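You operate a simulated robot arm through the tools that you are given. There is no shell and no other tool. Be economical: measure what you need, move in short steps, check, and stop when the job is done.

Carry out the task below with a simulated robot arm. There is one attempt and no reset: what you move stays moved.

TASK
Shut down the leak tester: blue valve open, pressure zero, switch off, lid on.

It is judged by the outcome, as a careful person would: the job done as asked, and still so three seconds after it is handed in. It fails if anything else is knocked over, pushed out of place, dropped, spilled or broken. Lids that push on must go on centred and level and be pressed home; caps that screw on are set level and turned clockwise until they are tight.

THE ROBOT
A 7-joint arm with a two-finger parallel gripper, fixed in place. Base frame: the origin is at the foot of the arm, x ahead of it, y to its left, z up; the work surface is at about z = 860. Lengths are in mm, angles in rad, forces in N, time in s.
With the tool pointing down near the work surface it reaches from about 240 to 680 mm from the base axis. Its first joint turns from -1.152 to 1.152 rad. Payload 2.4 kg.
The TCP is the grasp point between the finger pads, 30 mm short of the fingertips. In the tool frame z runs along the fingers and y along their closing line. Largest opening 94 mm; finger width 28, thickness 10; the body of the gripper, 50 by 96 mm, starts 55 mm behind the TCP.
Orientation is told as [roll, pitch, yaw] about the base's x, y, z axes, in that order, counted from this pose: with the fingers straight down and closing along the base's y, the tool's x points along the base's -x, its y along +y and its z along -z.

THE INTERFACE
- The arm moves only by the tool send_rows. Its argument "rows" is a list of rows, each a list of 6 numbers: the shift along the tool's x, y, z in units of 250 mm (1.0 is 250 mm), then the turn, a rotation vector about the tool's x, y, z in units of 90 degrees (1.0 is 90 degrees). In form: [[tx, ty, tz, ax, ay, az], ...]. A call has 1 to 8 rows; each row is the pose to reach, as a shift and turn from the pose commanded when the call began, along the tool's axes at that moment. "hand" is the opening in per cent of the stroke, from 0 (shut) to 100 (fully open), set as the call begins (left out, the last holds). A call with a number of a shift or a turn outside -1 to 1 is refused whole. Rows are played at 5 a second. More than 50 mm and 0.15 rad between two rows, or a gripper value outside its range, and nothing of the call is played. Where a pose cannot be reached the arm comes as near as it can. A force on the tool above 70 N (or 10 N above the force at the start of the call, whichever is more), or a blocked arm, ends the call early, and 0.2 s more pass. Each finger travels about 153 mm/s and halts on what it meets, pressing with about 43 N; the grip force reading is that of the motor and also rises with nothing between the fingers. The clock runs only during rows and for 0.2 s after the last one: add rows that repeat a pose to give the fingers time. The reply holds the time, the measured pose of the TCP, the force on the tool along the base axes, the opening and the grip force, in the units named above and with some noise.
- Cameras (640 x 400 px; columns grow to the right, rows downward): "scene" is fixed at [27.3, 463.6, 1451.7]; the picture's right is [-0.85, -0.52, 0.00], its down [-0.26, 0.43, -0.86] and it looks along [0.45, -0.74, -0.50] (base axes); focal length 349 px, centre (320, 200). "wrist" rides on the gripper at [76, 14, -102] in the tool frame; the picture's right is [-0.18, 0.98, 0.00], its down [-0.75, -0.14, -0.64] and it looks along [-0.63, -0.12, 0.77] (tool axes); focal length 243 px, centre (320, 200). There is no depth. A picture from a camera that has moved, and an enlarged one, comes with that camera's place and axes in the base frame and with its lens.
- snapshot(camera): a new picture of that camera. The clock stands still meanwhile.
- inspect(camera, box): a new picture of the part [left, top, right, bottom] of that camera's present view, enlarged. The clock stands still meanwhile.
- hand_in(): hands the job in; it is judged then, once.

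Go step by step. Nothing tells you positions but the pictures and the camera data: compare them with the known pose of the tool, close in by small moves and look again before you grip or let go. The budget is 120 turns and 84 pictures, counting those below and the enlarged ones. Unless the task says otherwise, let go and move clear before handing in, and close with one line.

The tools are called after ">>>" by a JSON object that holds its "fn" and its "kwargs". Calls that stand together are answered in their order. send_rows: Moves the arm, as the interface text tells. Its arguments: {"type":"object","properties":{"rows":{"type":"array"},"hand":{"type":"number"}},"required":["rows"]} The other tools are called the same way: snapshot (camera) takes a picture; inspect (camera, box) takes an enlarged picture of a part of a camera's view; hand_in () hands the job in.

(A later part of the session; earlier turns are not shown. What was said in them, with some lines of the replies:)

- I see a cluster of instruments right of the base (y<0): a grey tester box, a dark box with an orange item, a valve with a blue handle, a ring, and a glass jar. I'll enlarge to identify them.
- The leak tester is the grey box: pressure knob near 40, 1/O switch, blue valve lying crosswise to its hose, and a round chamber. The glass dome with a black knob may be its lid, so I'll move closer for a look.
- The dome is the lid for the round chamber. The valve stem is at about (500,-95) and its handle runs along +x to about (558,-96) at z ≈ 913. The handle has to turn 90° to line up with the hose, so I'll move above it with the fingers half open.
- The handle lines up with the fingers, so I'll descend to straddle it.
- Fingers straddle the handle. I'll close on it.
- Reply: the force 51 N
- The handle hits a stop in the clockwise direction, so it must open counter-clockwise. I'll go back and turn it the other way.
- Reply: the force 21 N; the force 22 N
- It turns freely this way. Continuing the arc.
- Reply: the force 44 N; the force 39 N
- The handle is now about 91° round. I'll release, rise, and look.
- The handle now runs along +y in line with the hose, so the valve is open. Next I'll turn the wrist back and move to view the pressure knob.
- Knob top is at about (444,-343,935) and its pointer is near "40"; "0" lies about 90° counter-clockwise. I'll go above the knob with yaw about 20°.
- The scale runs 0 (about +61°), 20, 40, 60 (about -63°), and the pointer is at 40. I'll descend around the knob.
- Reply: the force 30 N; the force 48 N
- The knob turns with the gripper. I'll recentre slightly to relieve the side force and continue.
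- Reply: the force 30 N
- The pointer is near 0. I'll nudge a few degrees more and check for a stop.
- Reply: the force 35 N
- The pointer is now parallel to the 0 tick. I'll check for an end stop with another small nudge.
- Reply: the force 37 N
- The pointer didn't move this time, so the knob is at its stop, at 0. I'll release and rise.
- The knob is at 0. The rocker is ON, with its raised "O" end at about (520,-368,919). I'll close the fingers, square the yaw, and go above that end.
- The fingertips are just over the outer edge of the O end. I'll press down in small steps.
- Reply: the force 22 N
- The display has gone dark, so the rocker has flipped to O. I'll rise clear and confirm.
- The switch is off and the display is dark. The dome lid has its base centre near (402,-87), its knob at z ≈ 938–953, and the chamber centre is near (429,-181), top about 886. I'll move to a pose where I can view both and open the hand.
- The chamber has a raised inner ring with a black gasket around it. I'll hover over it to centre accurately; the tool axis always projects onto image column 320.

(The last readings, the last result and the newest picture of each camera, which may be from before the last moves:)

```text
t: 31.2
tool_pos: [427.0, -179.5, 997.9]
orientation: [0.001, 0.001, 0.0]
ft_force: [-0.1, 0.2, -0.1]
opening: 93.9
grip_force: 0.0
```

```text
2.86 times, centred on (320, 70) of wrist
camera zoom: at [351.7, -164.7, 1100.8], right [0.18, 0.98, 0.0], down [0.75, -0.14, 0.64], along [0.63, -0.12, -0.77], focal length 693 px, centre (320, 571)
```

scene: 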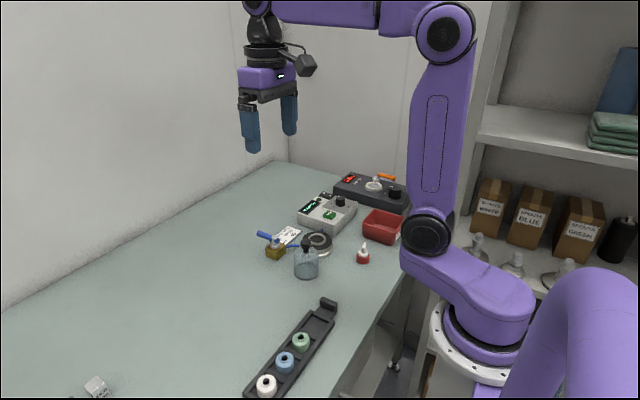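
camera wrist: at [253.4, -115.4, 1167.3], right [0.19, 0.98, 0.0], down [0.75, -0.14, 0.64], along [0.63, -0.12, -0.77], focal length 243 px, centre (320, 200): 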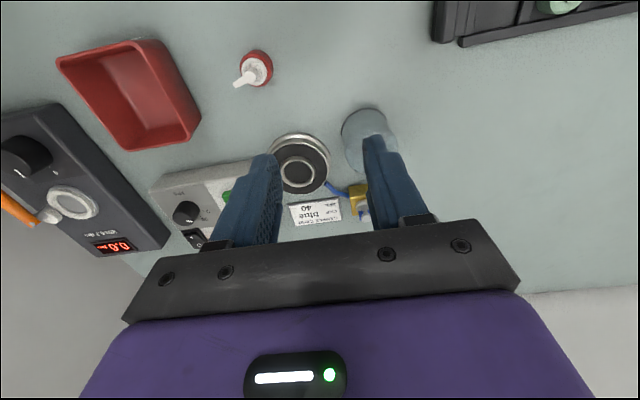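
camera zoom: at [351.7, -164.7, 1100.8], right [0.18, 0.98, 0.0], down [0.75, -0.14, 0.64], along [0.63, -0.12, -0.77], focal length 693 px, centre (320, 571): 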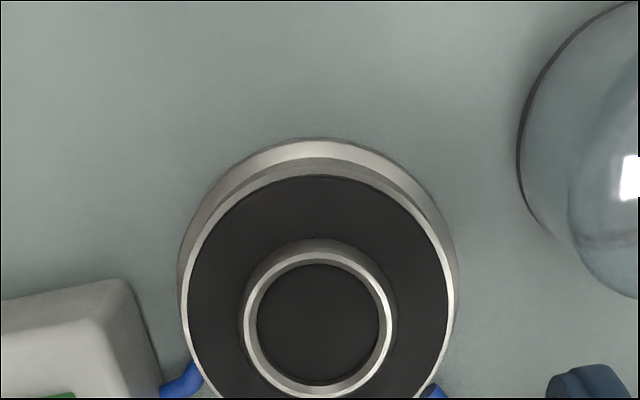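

y is centred on the chamber to within 0.5 mm. I'll turn 45° in place to check x the same way.

>>> {"fn": "send_rows", "kwargs": {"rows": [[0, 0, 0, 0, 0, -0.09], [0, 0, 0, 0, 0, -0.18], [0, 0, 0, 0, 0, -0.27], [0, 0, 0, 0, 0, -0.36], [0, 0, 0, 0, 0, -0.45], [0, 0, 0, 0, 0, -0.54], [0, 0, 0, 0, 0, -0.63], [0, 0, 0, 0, 0, -0.63]]}}

>>> {"fn": "inspect", "kwargs": {"camera": "wrist", "box": [220, 20, 420, 160]}}

```text
t: 33.0
tool_pos: [426.6, -179.0, 997.6]
orientation: [0.0, 0.001, 0.991]
ft_force: [-0.1, 0.1, 0.2]
opening: 93.9
grip_force: 0.0
```

```text
2.86 times, centred on (320, 90) of wrist
camera zoom: at [373.9, -235.2, 1100.5], right [-0.72, 0.69, 0.0], down [0.53, 0.55, 0.64], along [0.44, 0.46, -0.77], focal length 693 px, centre (320, 514)
```

zoom: 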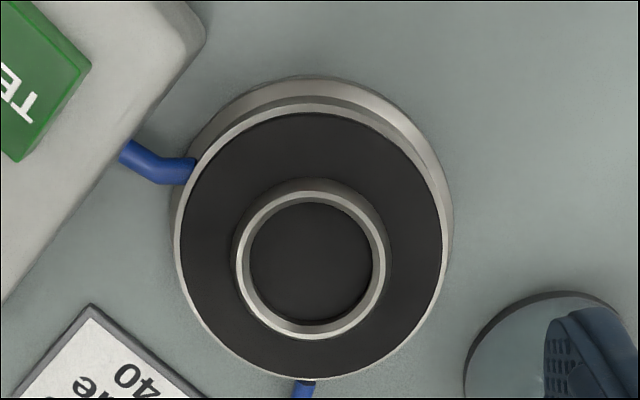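

The chamber centre works out at about (430,-180). Next I'll hover over the dome knob at this yaw and run the same column check.

>>> {"fn": "send_rows", "kwargs": {"rows": [[-0.06, 0.07, -0.06, 0, 0, 0], [-0.15, 0.17, -0.06, 0, 0, 0], [-0.254, 0.286, -0.06, 0, 0, 0], [-0.254, 0.286, -0.06, 0, 0, 0]]}}

>>> {"fn": "inspect", "kwargs": {"camera": "wrist", "box": [220, 60, 420, 200]}}

```text
t: 34.0
tool_pos: [400.7, -87.5, 1012.6]
orientation: [0.0, 0.0, 0.99]
ft_force: [-0.5, 0.6, 0.4]
opening: 94.0
grip_force: 0.1
```

```text
2.86 times, centred on (320, 130) of wrist
camera zoom: at [348.2, -142.7, 1115.7], right [-0.72, 0.69, 0.0], down [0.53, 0.55, 0.64], along [0.45, 0.46, -0.77], focal length 693 px, centre (320, 400)
```

zoom: 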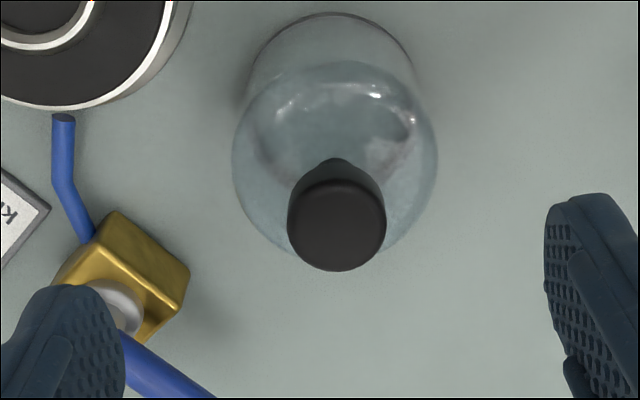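

>>> {"fn": "send_rows", "kwargs": {"rows": [[-0.011, 0.015, 0, 0, 0, 0.09], [-0.011, 0.015, 0, 0, 0, 0.18], [-0.011, 0.015, 0, 0, 0, 0.27], [-0.011, 0.015, 0, 0, 0, 0.36], [-0.011, 0.015, 0, 0, 0, 0.45], [-0.011, 0.015, 0, 0, 0, 0.54], [-0.011, 0.015, 0, 0, 0, 0.63], [-0.011, 0.015, 0, 0, 0, 0.63]]}}

>>> {"fn": "inspect", "kwargs": {"camera": "wrist", "box": [220, 60, 420, 200]}}

>>> {"fn": "inspect", "kwargs": {"camera": "scene", "box": [250, 190, 370, 290]}}

```text
t: 35.8
tool_pos: [400.5, -82.6, 1013.0]
orientation: [0.0, 0.0, -0.001]
ft_force: [0.3, 1.4, 0.0]
opening: 94.0
grip_force: 0.2
```

```text
2.86 times, centred on (320, 130) of wrist
camera zoom: at [324.8, -68.4, 1115.7], right [0.19, 0.98, 0.0], down [0.75, -0.14, 0.64], along [0.63, -0.12, -0.77], focal length 693 px, centre (320, 400)
```

zoom: 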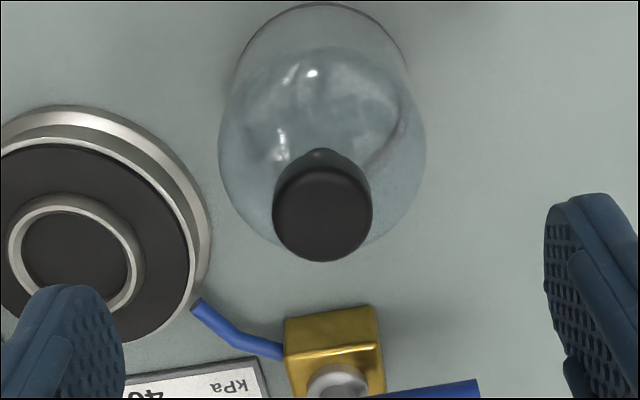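

```text
4.00 times, centred on (310, 240) of scene
camera zoom: at [27.3, 463.6, 1451.7], right [-0.85, -0.52, 0.0], down [-0.26, 0.43, -0.86], along [0.45, -0.74, -0.5], focal length 1395 px, centre (360, 40)
```

zoom: 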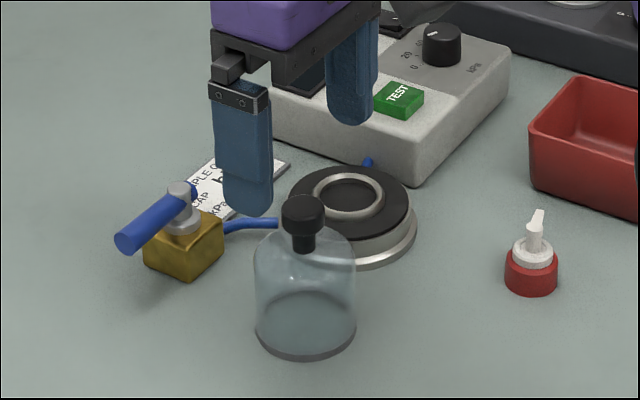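

The knob axis is at about (400.4,-81.8) with its top at z ≈ 950. I'll make the small correction and descend around it.

>>> {"fn": "send_rows", "kwargs": {"rows": [[0.0015, 0.0025, 0.08, 0, 0, 0], [0.0015, 0.0025, 0.15, 0, 0, 0], [0.0015, 0.0025, 0.212, 0, 0, 0], [0.0015, 0.0025, 0.212, 0, 0, 0]], "hand": 60}}

>>> {"fn": "inspect", "kwargs": {"camera": "scene", "box": [260, 200, 350, 285]}}

>>> {"fn": "snapshot", "kwargs": {"camera": "wrist"}}

```text
t: 36.8
tool_pos: [401.1, -82.8, 961.1]
orientation: [0.0, -0.001, 0.001]
ft_force: [-0.3, -0.3, -0.4]
opening: 56.4
grip_force: 0.0
```

```text
4.71 times, centred on (305, 242) of scene
camera zoom: at [27.3, 463.6, 1451.7], right [-0.85, -0.52, 0.0], down [-0.26, 0.43, -0.86], along [0.45, -0.74, -0.5], focal length 1642 px, centre (391, 0)
```

zoom: 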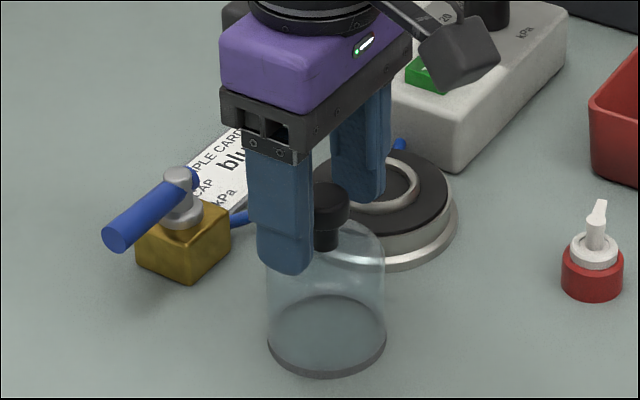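

```text
34 pictures are left
camera wrist: at [324.9, -68.0, 1062.9], right [0.18, 0.98, 0.0], down [0.75, -0.14, 0.64], along [0.63, -0.12, -0.77], focal length 243 px, centre (320, 200)
```

wrist: 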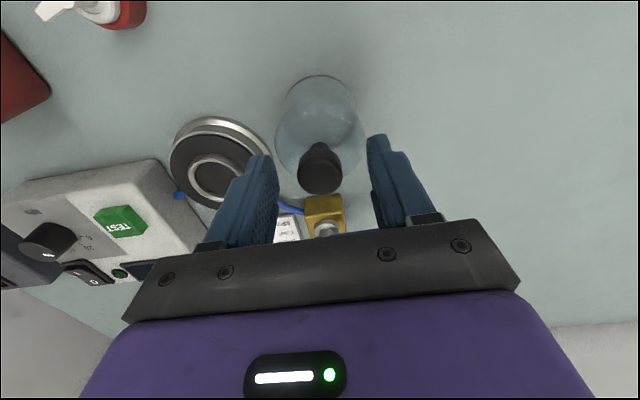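

The knob is centred between the fingers. I'll grip, then lift gently.

>>> {"fn": "send_rows", "kwargs": {"rows": [[0, 0, 0.008, 0, 0, 0], [0, 0, 0.008, 0, 0, 0], [0, 0, 0.008, 0, 0, 0], [0, 0, 0.008, 0, 0, 0]], "hand": 0}}

>>> {"fn": "send_rows", "kwargs": {"rows": [[0, 0, -0.04, 0, 0, 0], [0, 0, -0.12, 0, 0, 0], [0, 0, -0.24, 0, 0, 0], [0, 0, -0.24, 0, 0, 0]]}}

>>> {"fn": "inspect", "kwargs": {"camera": "scene", "box": [250, 180, 360, 285]}}

```text
t: 37.8
tool_pos: [401.3, -81.9, 958.4]
orientation: [0.001, -0.005, 0.002]
ft_force: [-2.5, 0.6, 30.4]
opening: 24.4
grip_force: 43.3
```

```text
t: 38.8
tool_pos: [400.2, -82.7, 1018.1]
orientation: [0.0, 0.0, 0.0]
ft_force: [0.0, 1.2, -1.4]
opening: 24.5
grip_force: 43.5
```

```text
3.81 times, centred on (305, 232) of scene
camera zoom: at [27.3, 463.6, 1451.7], right [-0.85, -0.52, 0.0], down [-0.26, 0.43, -0.86], along [0.45, -0.74, -0.5], focal length 1329 px, centre (377, 76)
```

zoom: 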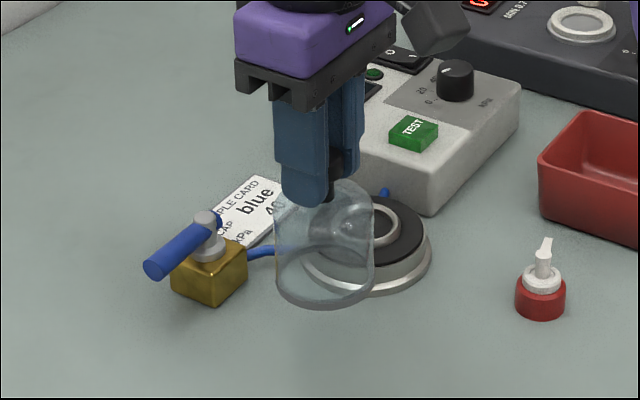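

Lifted. I'll check that the dome hangs level.

>>> {"fn": "inspect", "kwargs": {"camera": "scene", "box": [285, 205, 350, 265]}}

>>> {"fn": "snapshot", "kwargs": {"camera": "wrist"}}

```text
6.67 times, centred on (318, 235) of scene
camera zoom: at [27.3, 463.6, 1451.7], right [-0.85, -0.52, 0.0], down [-0.26, 0.43, -0.86], along [0.45, -0.74, -0.5], focal length 2326 px, centre (337, -33)
```

zoom: 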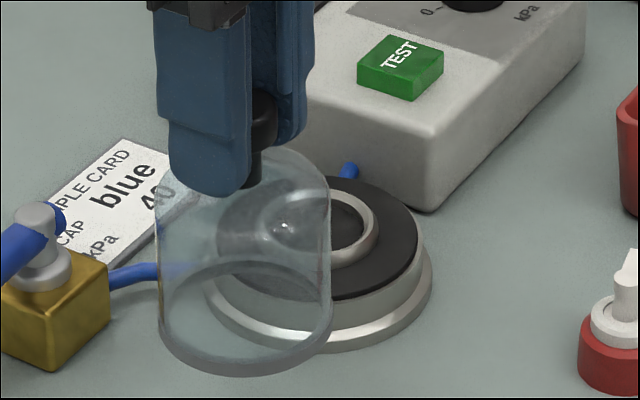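

```text
31 pictures are left
camera wrist: at [324.6, -68.4, 1120.5], right [0.18, 0.98, 0.0], down [0.75, -0.14, 0.64], along [0.63, -0.12, -0.77], focal length 243 px, centre (320, 200)
```

wrist: 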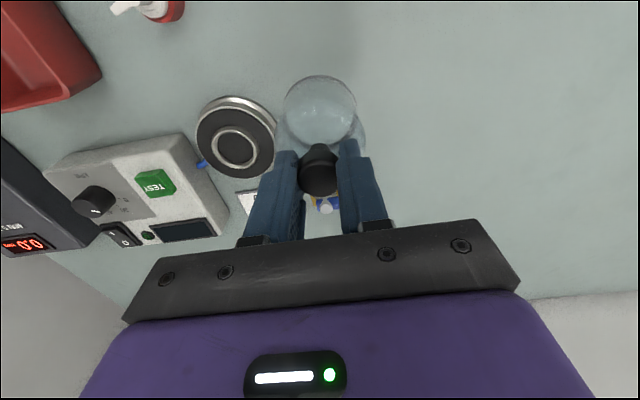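

>>> {"fn": "inspect", "kwargs": {"camera": "scene", "box": [298, 220, 338, 245]}}

>>> {"fn": "inspect", "kwargs": {"camera": "wrist", "box": [260, 60, 380, 210]}}

```text
16.00 times, centred on (318, 232) of scene
camera zoom: at [27.3, 463.6, 1451.7], right [-0.85, -0.52, 0.0], down [-0.26, 0.43, -0.86], along [0.45, -0.74, -0.5], focal length 5582 px, centre (352, -320)
```

zoom: 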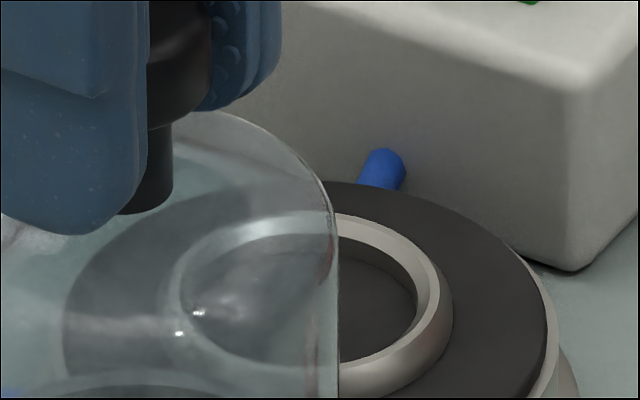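

```text
2.67 times, centred on (320, 135) of wrist
camera zoom: at [324.6, -68.4, 1120.5], right [0.18, 0.98, 0.0], down [0.75, -0.14, 0.64], along [0.63, -0.12, -0.77], focal length 647 px, centre (320, 373)
```

zoom: 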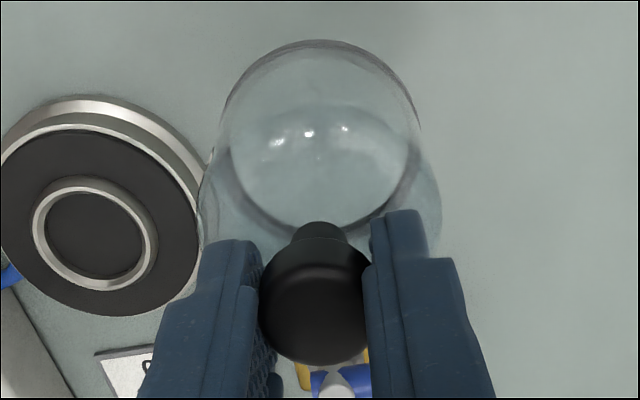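

>>> {"fn": "inspect", "kwargs": {"camera": "scene", "box": [290, 232, 340, 264]}}

```text
12.50 times, centred on (315, 248) of scene
camera zoom: at [27.3, 463.6, 1451.7], right [-0.85, -0.52, 0.0], down [-0.26, 0.43, -0.86], along [0.45, -0.74, -0.5], focal length 4361 px, centre (382, -400)
```

zoom: 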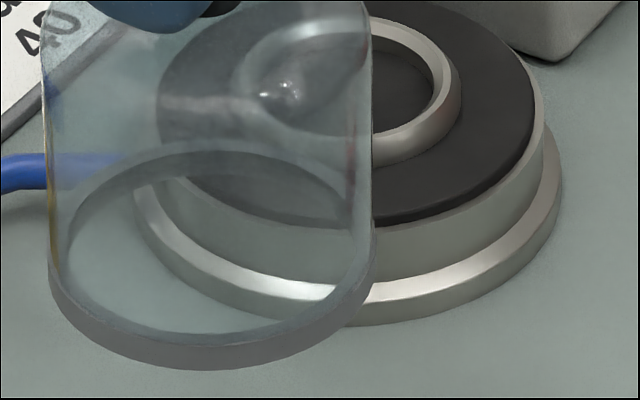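

The dome hangs nearly level, perhaps 2° of tilt. I'll carry it over the chamber and check there.

>>> {"fn": "send_rows", "kwargs": {"rows": [[-0.03, -0.1, -0.02, 0, 0, 0], [-0.06, -0.2, -0.02, 0, 0, 0], [-0.09, -0.3, -0.02, 0, 0, 0], [-0.1196, -0.388, -0.02, 0, 0, 0], [-0.1196, -0.388, -0.02, 0, 0, 0]]}}

>>> {"fn": "inspect", "kwargs": {"camera": "scene", "box": [290, 195, 350, 260]}}

>>> {"fn": "inspect", "kwargs": {"camera": "wrist", "box": [240, 40, 400, 200]}}

```text
t: 40.0
tool_pos: [430.6, -180.5, 1024.1]
orientation: [0.0, 0.0, 0.0]
ft_force: [0.6, 0.2, -0.7]
opening: 24.5
grip_force: 42.5
```

```text
6.15 times, centred on (320, 228) of scene
camera zoom: at [27.3, 463.6, 1451.7], right [-0.85, -0.52, 0.0], down [-0.26, 0.43, -0.86], along [0.45, -0.74, -0.5], focal length 2147 px, centre (320, 31)
```

zoom: 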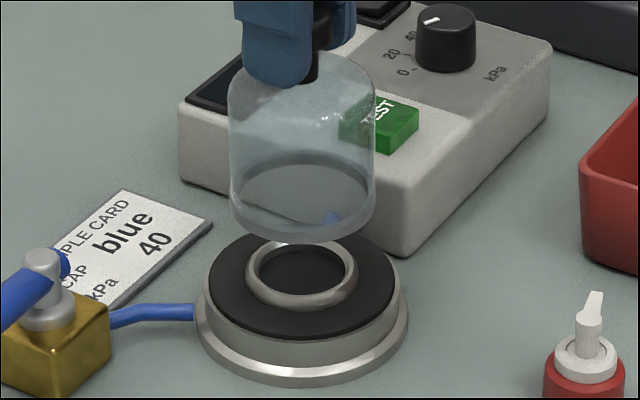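

```text
2.50 times, centred on (320, 120) of wrist
camera zoom: at [354.5, -165.8, 1125.9], right [0.18, 0.98, 0.0], down [0.75, -0.14, 0.64], along [0.63, -0.12, -0.77], focal length 606 px, centre (320, 400)
```

zoom: 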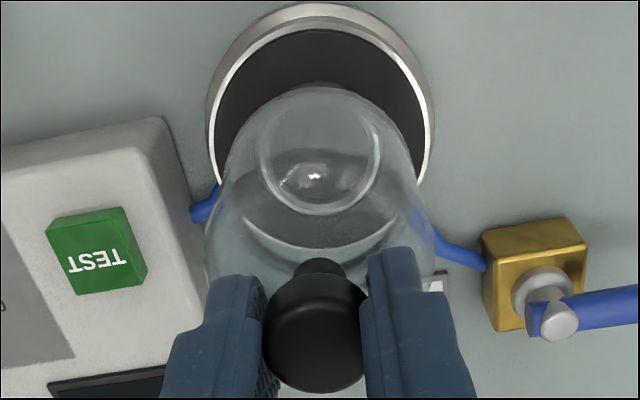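

The dome is over the chamber and looks centred and level. I'll lower it to just above the ring and check again.

>>> {"fn": "send_rows", "kwargs": {"rows": [[0, 0, 0.06, 0, 0, 0], [0, 0, 0.12, 0, 0, 0], [0, 0, 0.12, 0, 0, 0]]}}

>>> {"fn": "inspect", "kwargs": {"camera": "scene", "box": [292, 215, 342, 260]}}

>>> {"fn": "inspect", "kwargs": {"camera": "wrist", "box": [250, 40, 390, 180]}}

```text
t: 40.8
tool_pos: [430.3, -180.2, 993.7]
orientation: [0.0, 0.0, 0.0]
ft_force: [0.4, 0.1, -0.1]
opening: 24.3
grip_force: 42.9
```

```text
8.89 times, centred on (317, 238) of scene
camera zoom: at [27.3, 463.6, 1451.7], right [-0.85, -0.52, 0.0], down [-0.26, 0.43, -0.86], along [0.45, -0.74, -0.5], focal length 3101 px, centre (347, -133)
```

zoom: 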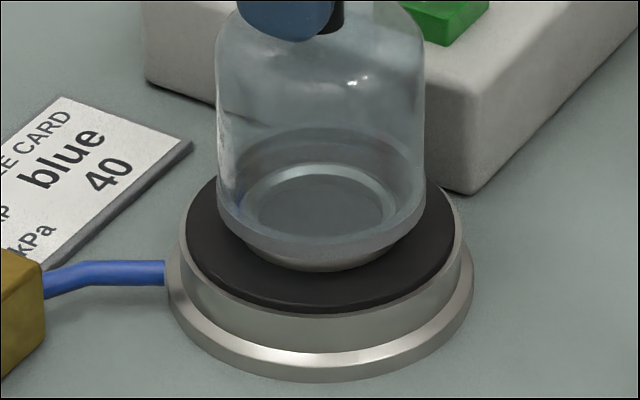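

```text
2.86 times, centred on (320, 110) of wrist
camera zoom: at [354.4, -165.2, 1095.7], right [0.18, 0.98, 0.0], down [0.75, -0.14, 0.64], along [0.63, -0.12, -0.77], focal length 693 px, centre (320, 457)
```

zoom: 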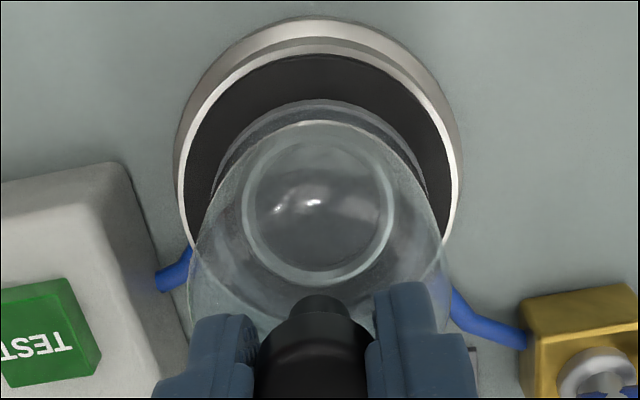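

Centred from both views, with about 14 mm left to the seat. I'll lower in small steps until contact.

>>> {"fn": "send_rows", "kwargs": {"rows": [[-0.002, 0, 0.02, 0, 0, 0], [-0.002, 0, 0.036, 0, 0, 0], [-0.002, 0, 0.048, 0, 0, 0], [-0.002, 0, 0.056, 0, 0, 0], [-0.002, 0, 0.062, 0, 0, 0], [-0.002, 0, 0.062, 0, 0, 0]]}}

>>> {"fn": "inspect", "kwargs": {"camera": "scene", "box": [292, 215, 342, 260]}}

```text
t: 41.9
tool_pos: [431.7, -179.5, 982.5]
orientation: [-0.005, -0.004, 0.002]
ft_force: [-0.1, -0.4, 8.9]
opening: 24.1
grip_force: 43.1
stopped in row 5: the force on the tool passed its limit (the readings are from after the stop); the commanded pose is now the measured one
```

```text
8.89 times, centred on (317, 238) of scene
camera zoom: at [27.1, 463.7, 1451.6], right [-0.85, -0.52, 0.0], down [-0.26, 0.43, -0.86], along [0.45, -0.74, -0.5], focal length 3101 px, centre (347, -133)
```

zoom: 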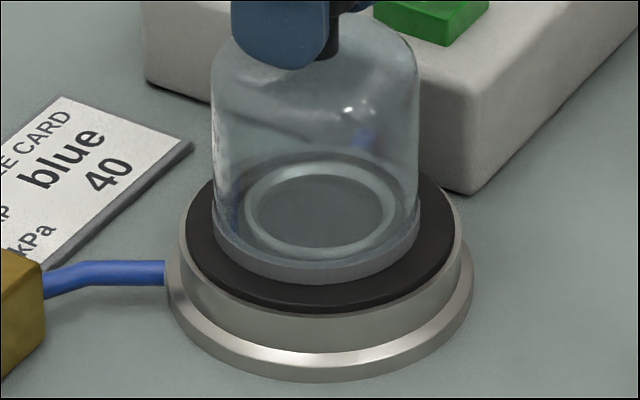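

>>> {"fn": "inspect", "kwargs": {"camera": "scene", "box": [300, 232, 336, 254]}}

>>> {"fn": "inspect", "kwargs": {"camera": "wrist", "box": [260, 40, 380, 140]}}

```text
16.00 times, centred on (318, 243) of scene
camera zoom: at [27.1, 463.7, 1451.6], right [-0.85, -0.52, 0.0], down [-0.26, 0.43, -0.86], along [0.45, -0.74, -0.5], focal length 5582 px, centre (352, -488)
```

zoom: 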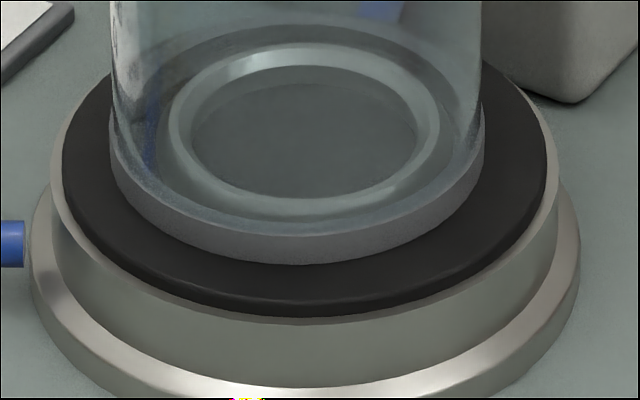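

```text
4.00 times, centred on (320, 90) of wrist
camera zoom: at [355.6, -165.2, 1084.7], right [0.18, 0.98, 0.0], down [0.75, -0.14, 0.65], along [0.64, -0.12, -0.76], focal length 970 px, centre (320, 640)
```

zoom: 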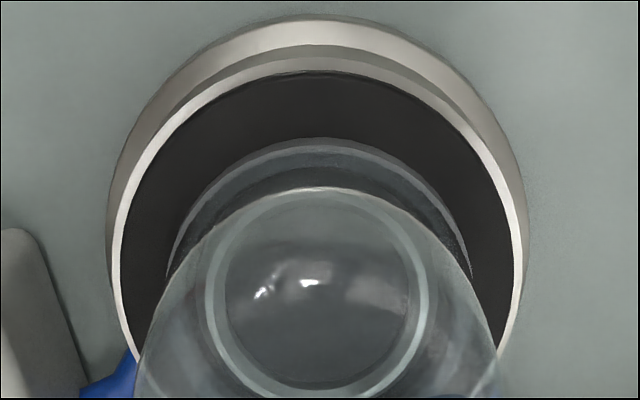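

The dome rests on the gasket around the ring, about 1.2 mm off-centre. I'll lift 3 mm, correct that and level, then lower and press home.

>>> {"fn": "send_rows", "kwargs": {"rows": [[0, 0, -0.012, -0.003, 0.0025, 0], [0.0044, -0.0014, -0.012, -0.003, 0.0025, 0], [0.0044, -0.0014, -0.012, -0.003, 0.0025, 0], [0.0044, -0.0014, -0.004, -0.003, 0.0025, 0], [0.0044, -0.0014, 0, -0.003, 0.0025, 0], [0.0044, -0.0014, 0.003, -0.003, 0.0025, 0], [0.0044, -0.0014, 0.003, -0.003, 0.0025, 0]]}}

>>> {"fn": "inspect", "kwargs": {"camera": "scene", "box": [300, 232, 336, 254]}}

```text
t: 43.5
tool_pos: [430.1, -179.4, 983.0]
orientation: [0.001, -0.004, 0.0]
ft_force: [-13.5, 2.7, 46.2]
opening: 24.3
grip_force: 42.8
```

```text
16.00 times, centred on (318, 243) of scene
camera zoom: at [26.2, 464.0, 1451.5], right [-0.85, -0.52, 0.0], down [-0.26, 0.43, -0.86], along [0.45, -0.74, -0.5], focal length 5582 px, centre (352, -488)
```

zoom: 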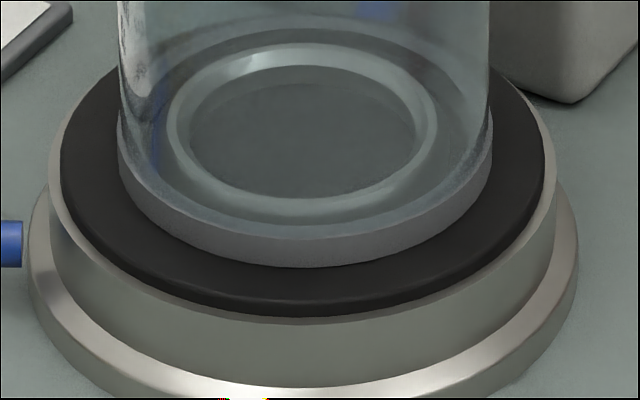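

The dome is centred within about 0.5 mm and pressed at roughly 46 N. I'll ease off, open, and rise.

>>> {"fn": "send_rows", "kwargs": {"rows": [[0, 0, -0.005, 0, 0, 0], [0, 0, -0.005, 0, 0, 0]]}}

>>> {"fn": "send_rows", "kwargs": {"rows": [[0, 0, 0, 0, 0, 0], [0, 0, 0, 0, 0, 0], [0, 0, -0.06, 0, 0, 0], [0, 0, -0.16, 0, 0, 0], [0, 0, -0.28, 0, 0, 0], [0, 0, -0.28, 0, 0, 0]], "hand": 60}}

>>> {"fn": "inspect", "kwargs": {"camera": "scene", "box": [290, 205, 346, 260]}}

>>> {"fn": "inspect", "kwargs": {"camera": "wrist", "box": [240, 20, 400, 200]}}

```text
t: 44.1
tool_pos: [429.9, -179.8, 981.9]
orientation: [0.003, -0.002, 0.0]
ft_force: [-5.0, -0.6, 27.4]
opening: 24.2
grip_force: 43.4
```

```text
t: 45.5
tool_pos: [429.6, -179.6, 1052.6]
orientation: [0.005, 0.001, -0.001]
ft_force: [1.1, 0.0, -0.2]
opening: 56.6
grip_force: 0.1
```

```text
7.27 times, centred on (318, 232) of scene
camera zoom: at [27.2, 463.6, 1451.7], right [-0.85, -0.52, 0.0], down [-0.26, 0.43, -0.86], along [0.45, -0.74, -0.5], focal length 2537 px, centre (334, -36)
```

zoom: 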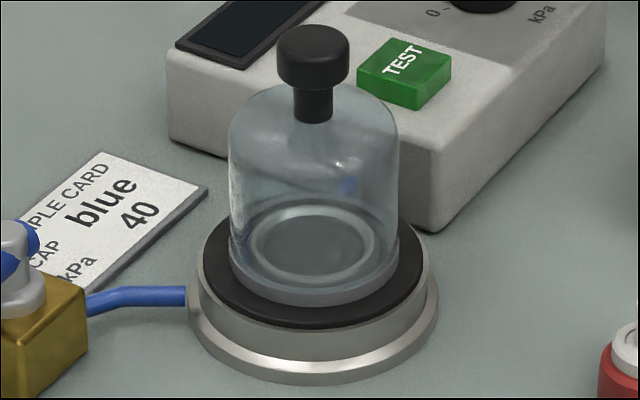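

```text
2.22 times, centred on (320, 110) of wrist
camera zoom: at [354.3, -166.1, 1155.1], right [0.18, 0.98, 0.0], down [0.75, -0.14, 0.64], along [0.63, -0.12, -0.77], focal length 539 px, centre (320, 400)
```

zoom: 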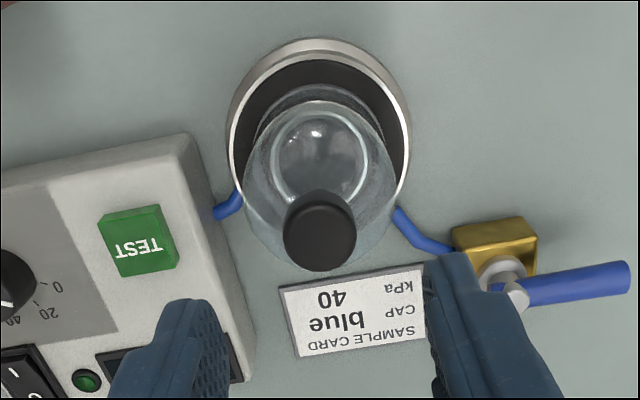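

The lid sits level and centred on the chamber. I'll rise clear and do a final overall check.

>>> {"fn": "send_rows", "kwargs": {"rows": [[0.1, 0, -0.15, 0, 0, 0], [0.2, 0.1, -0.3, 0, 0, 0], [0.2, 0.2, -0.45, 0, 0, 0], [0.2, 0.2, -0.45, 0, 0, 0], [0.2, 0.2, -0.45, 0, 0, 0]]}}

>>> {"fn": "snapshot", "kwargs": {"camera": "scene"}}

>>> {"fn": "inspect", "kwargs": {"camera": "scene", "box": [250, 170, 380, 265]}}

>>> {"fn": "inspect", "kwargs": {"camera": "scene", "box": [300, 228, 336, 254]}}

```text
refused: row 2 steps farther than a row can; nothing moved
```

```text
17 pictures are left
```

scene: 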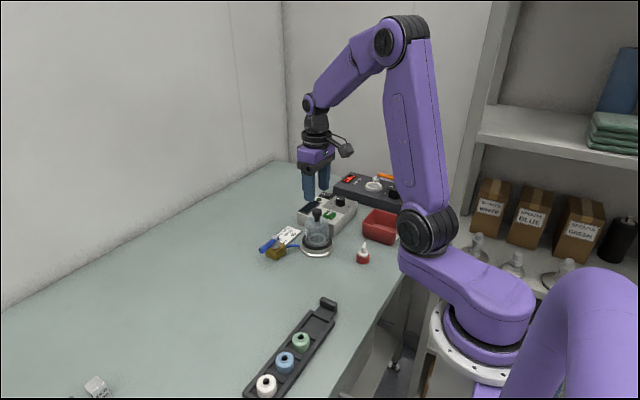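

```text
4.21 times, centred on (315, 218) of scene
camera zoom: at [27.2, 463.6, 1451.7], right [-0.85, -0.52, 0.0], down [-0.26, 0.43, -0.86], along [0.45, -0.74, -0.5], focal length 1469 px, centre (341, 126)
```

zoom: 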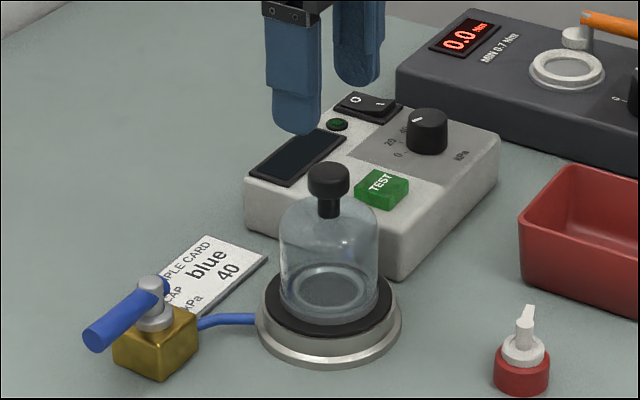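

```text
15.38 times, centred on (318, 241) of scene
camera zoom: at [27.2, 463.6, 1451.7], right [-0.85, -0.52, 0.0], down [-0.26, 0.43, -0.86], along [0.45, -0.74, -0.5], focal length 5367 px, centre (351, -431)
```

zoom: 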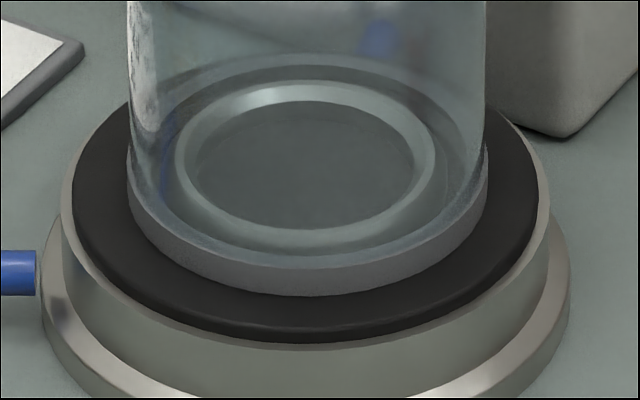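

Valve in line with the hose, knob at 0, switch off, and the lid is centred to about 0.5 mm. I'll rise a bit more before handing in.

>>> {"fn": "send_rows", "kwargs": {"rows": [[0, 0, -0.15, 0, 0, 0], [0, 0, -0.3, 0, 0, 0], [0, 0, -0.45, 0, 0, 0], [0, 0, -0.45, 0, 0, 0]]}}

>>> {"fn": "hand_in", "kwargs": {}}

```text
t: 46.5
tool_pos: [429.9, -178.0, 1164.7]
orientation: [0.003, -0.001, -0.001]
ft_force: [-0.1, 0.6, 0.5]
opening: 56.5
grip_force: 0.1
```

```text
The job is handed in.
```

The leak tester is shut down and handed in: blue valve open, pressure knob at 0, switch off with the display dark, and the glass lid pressed down level and centred on the chamber.
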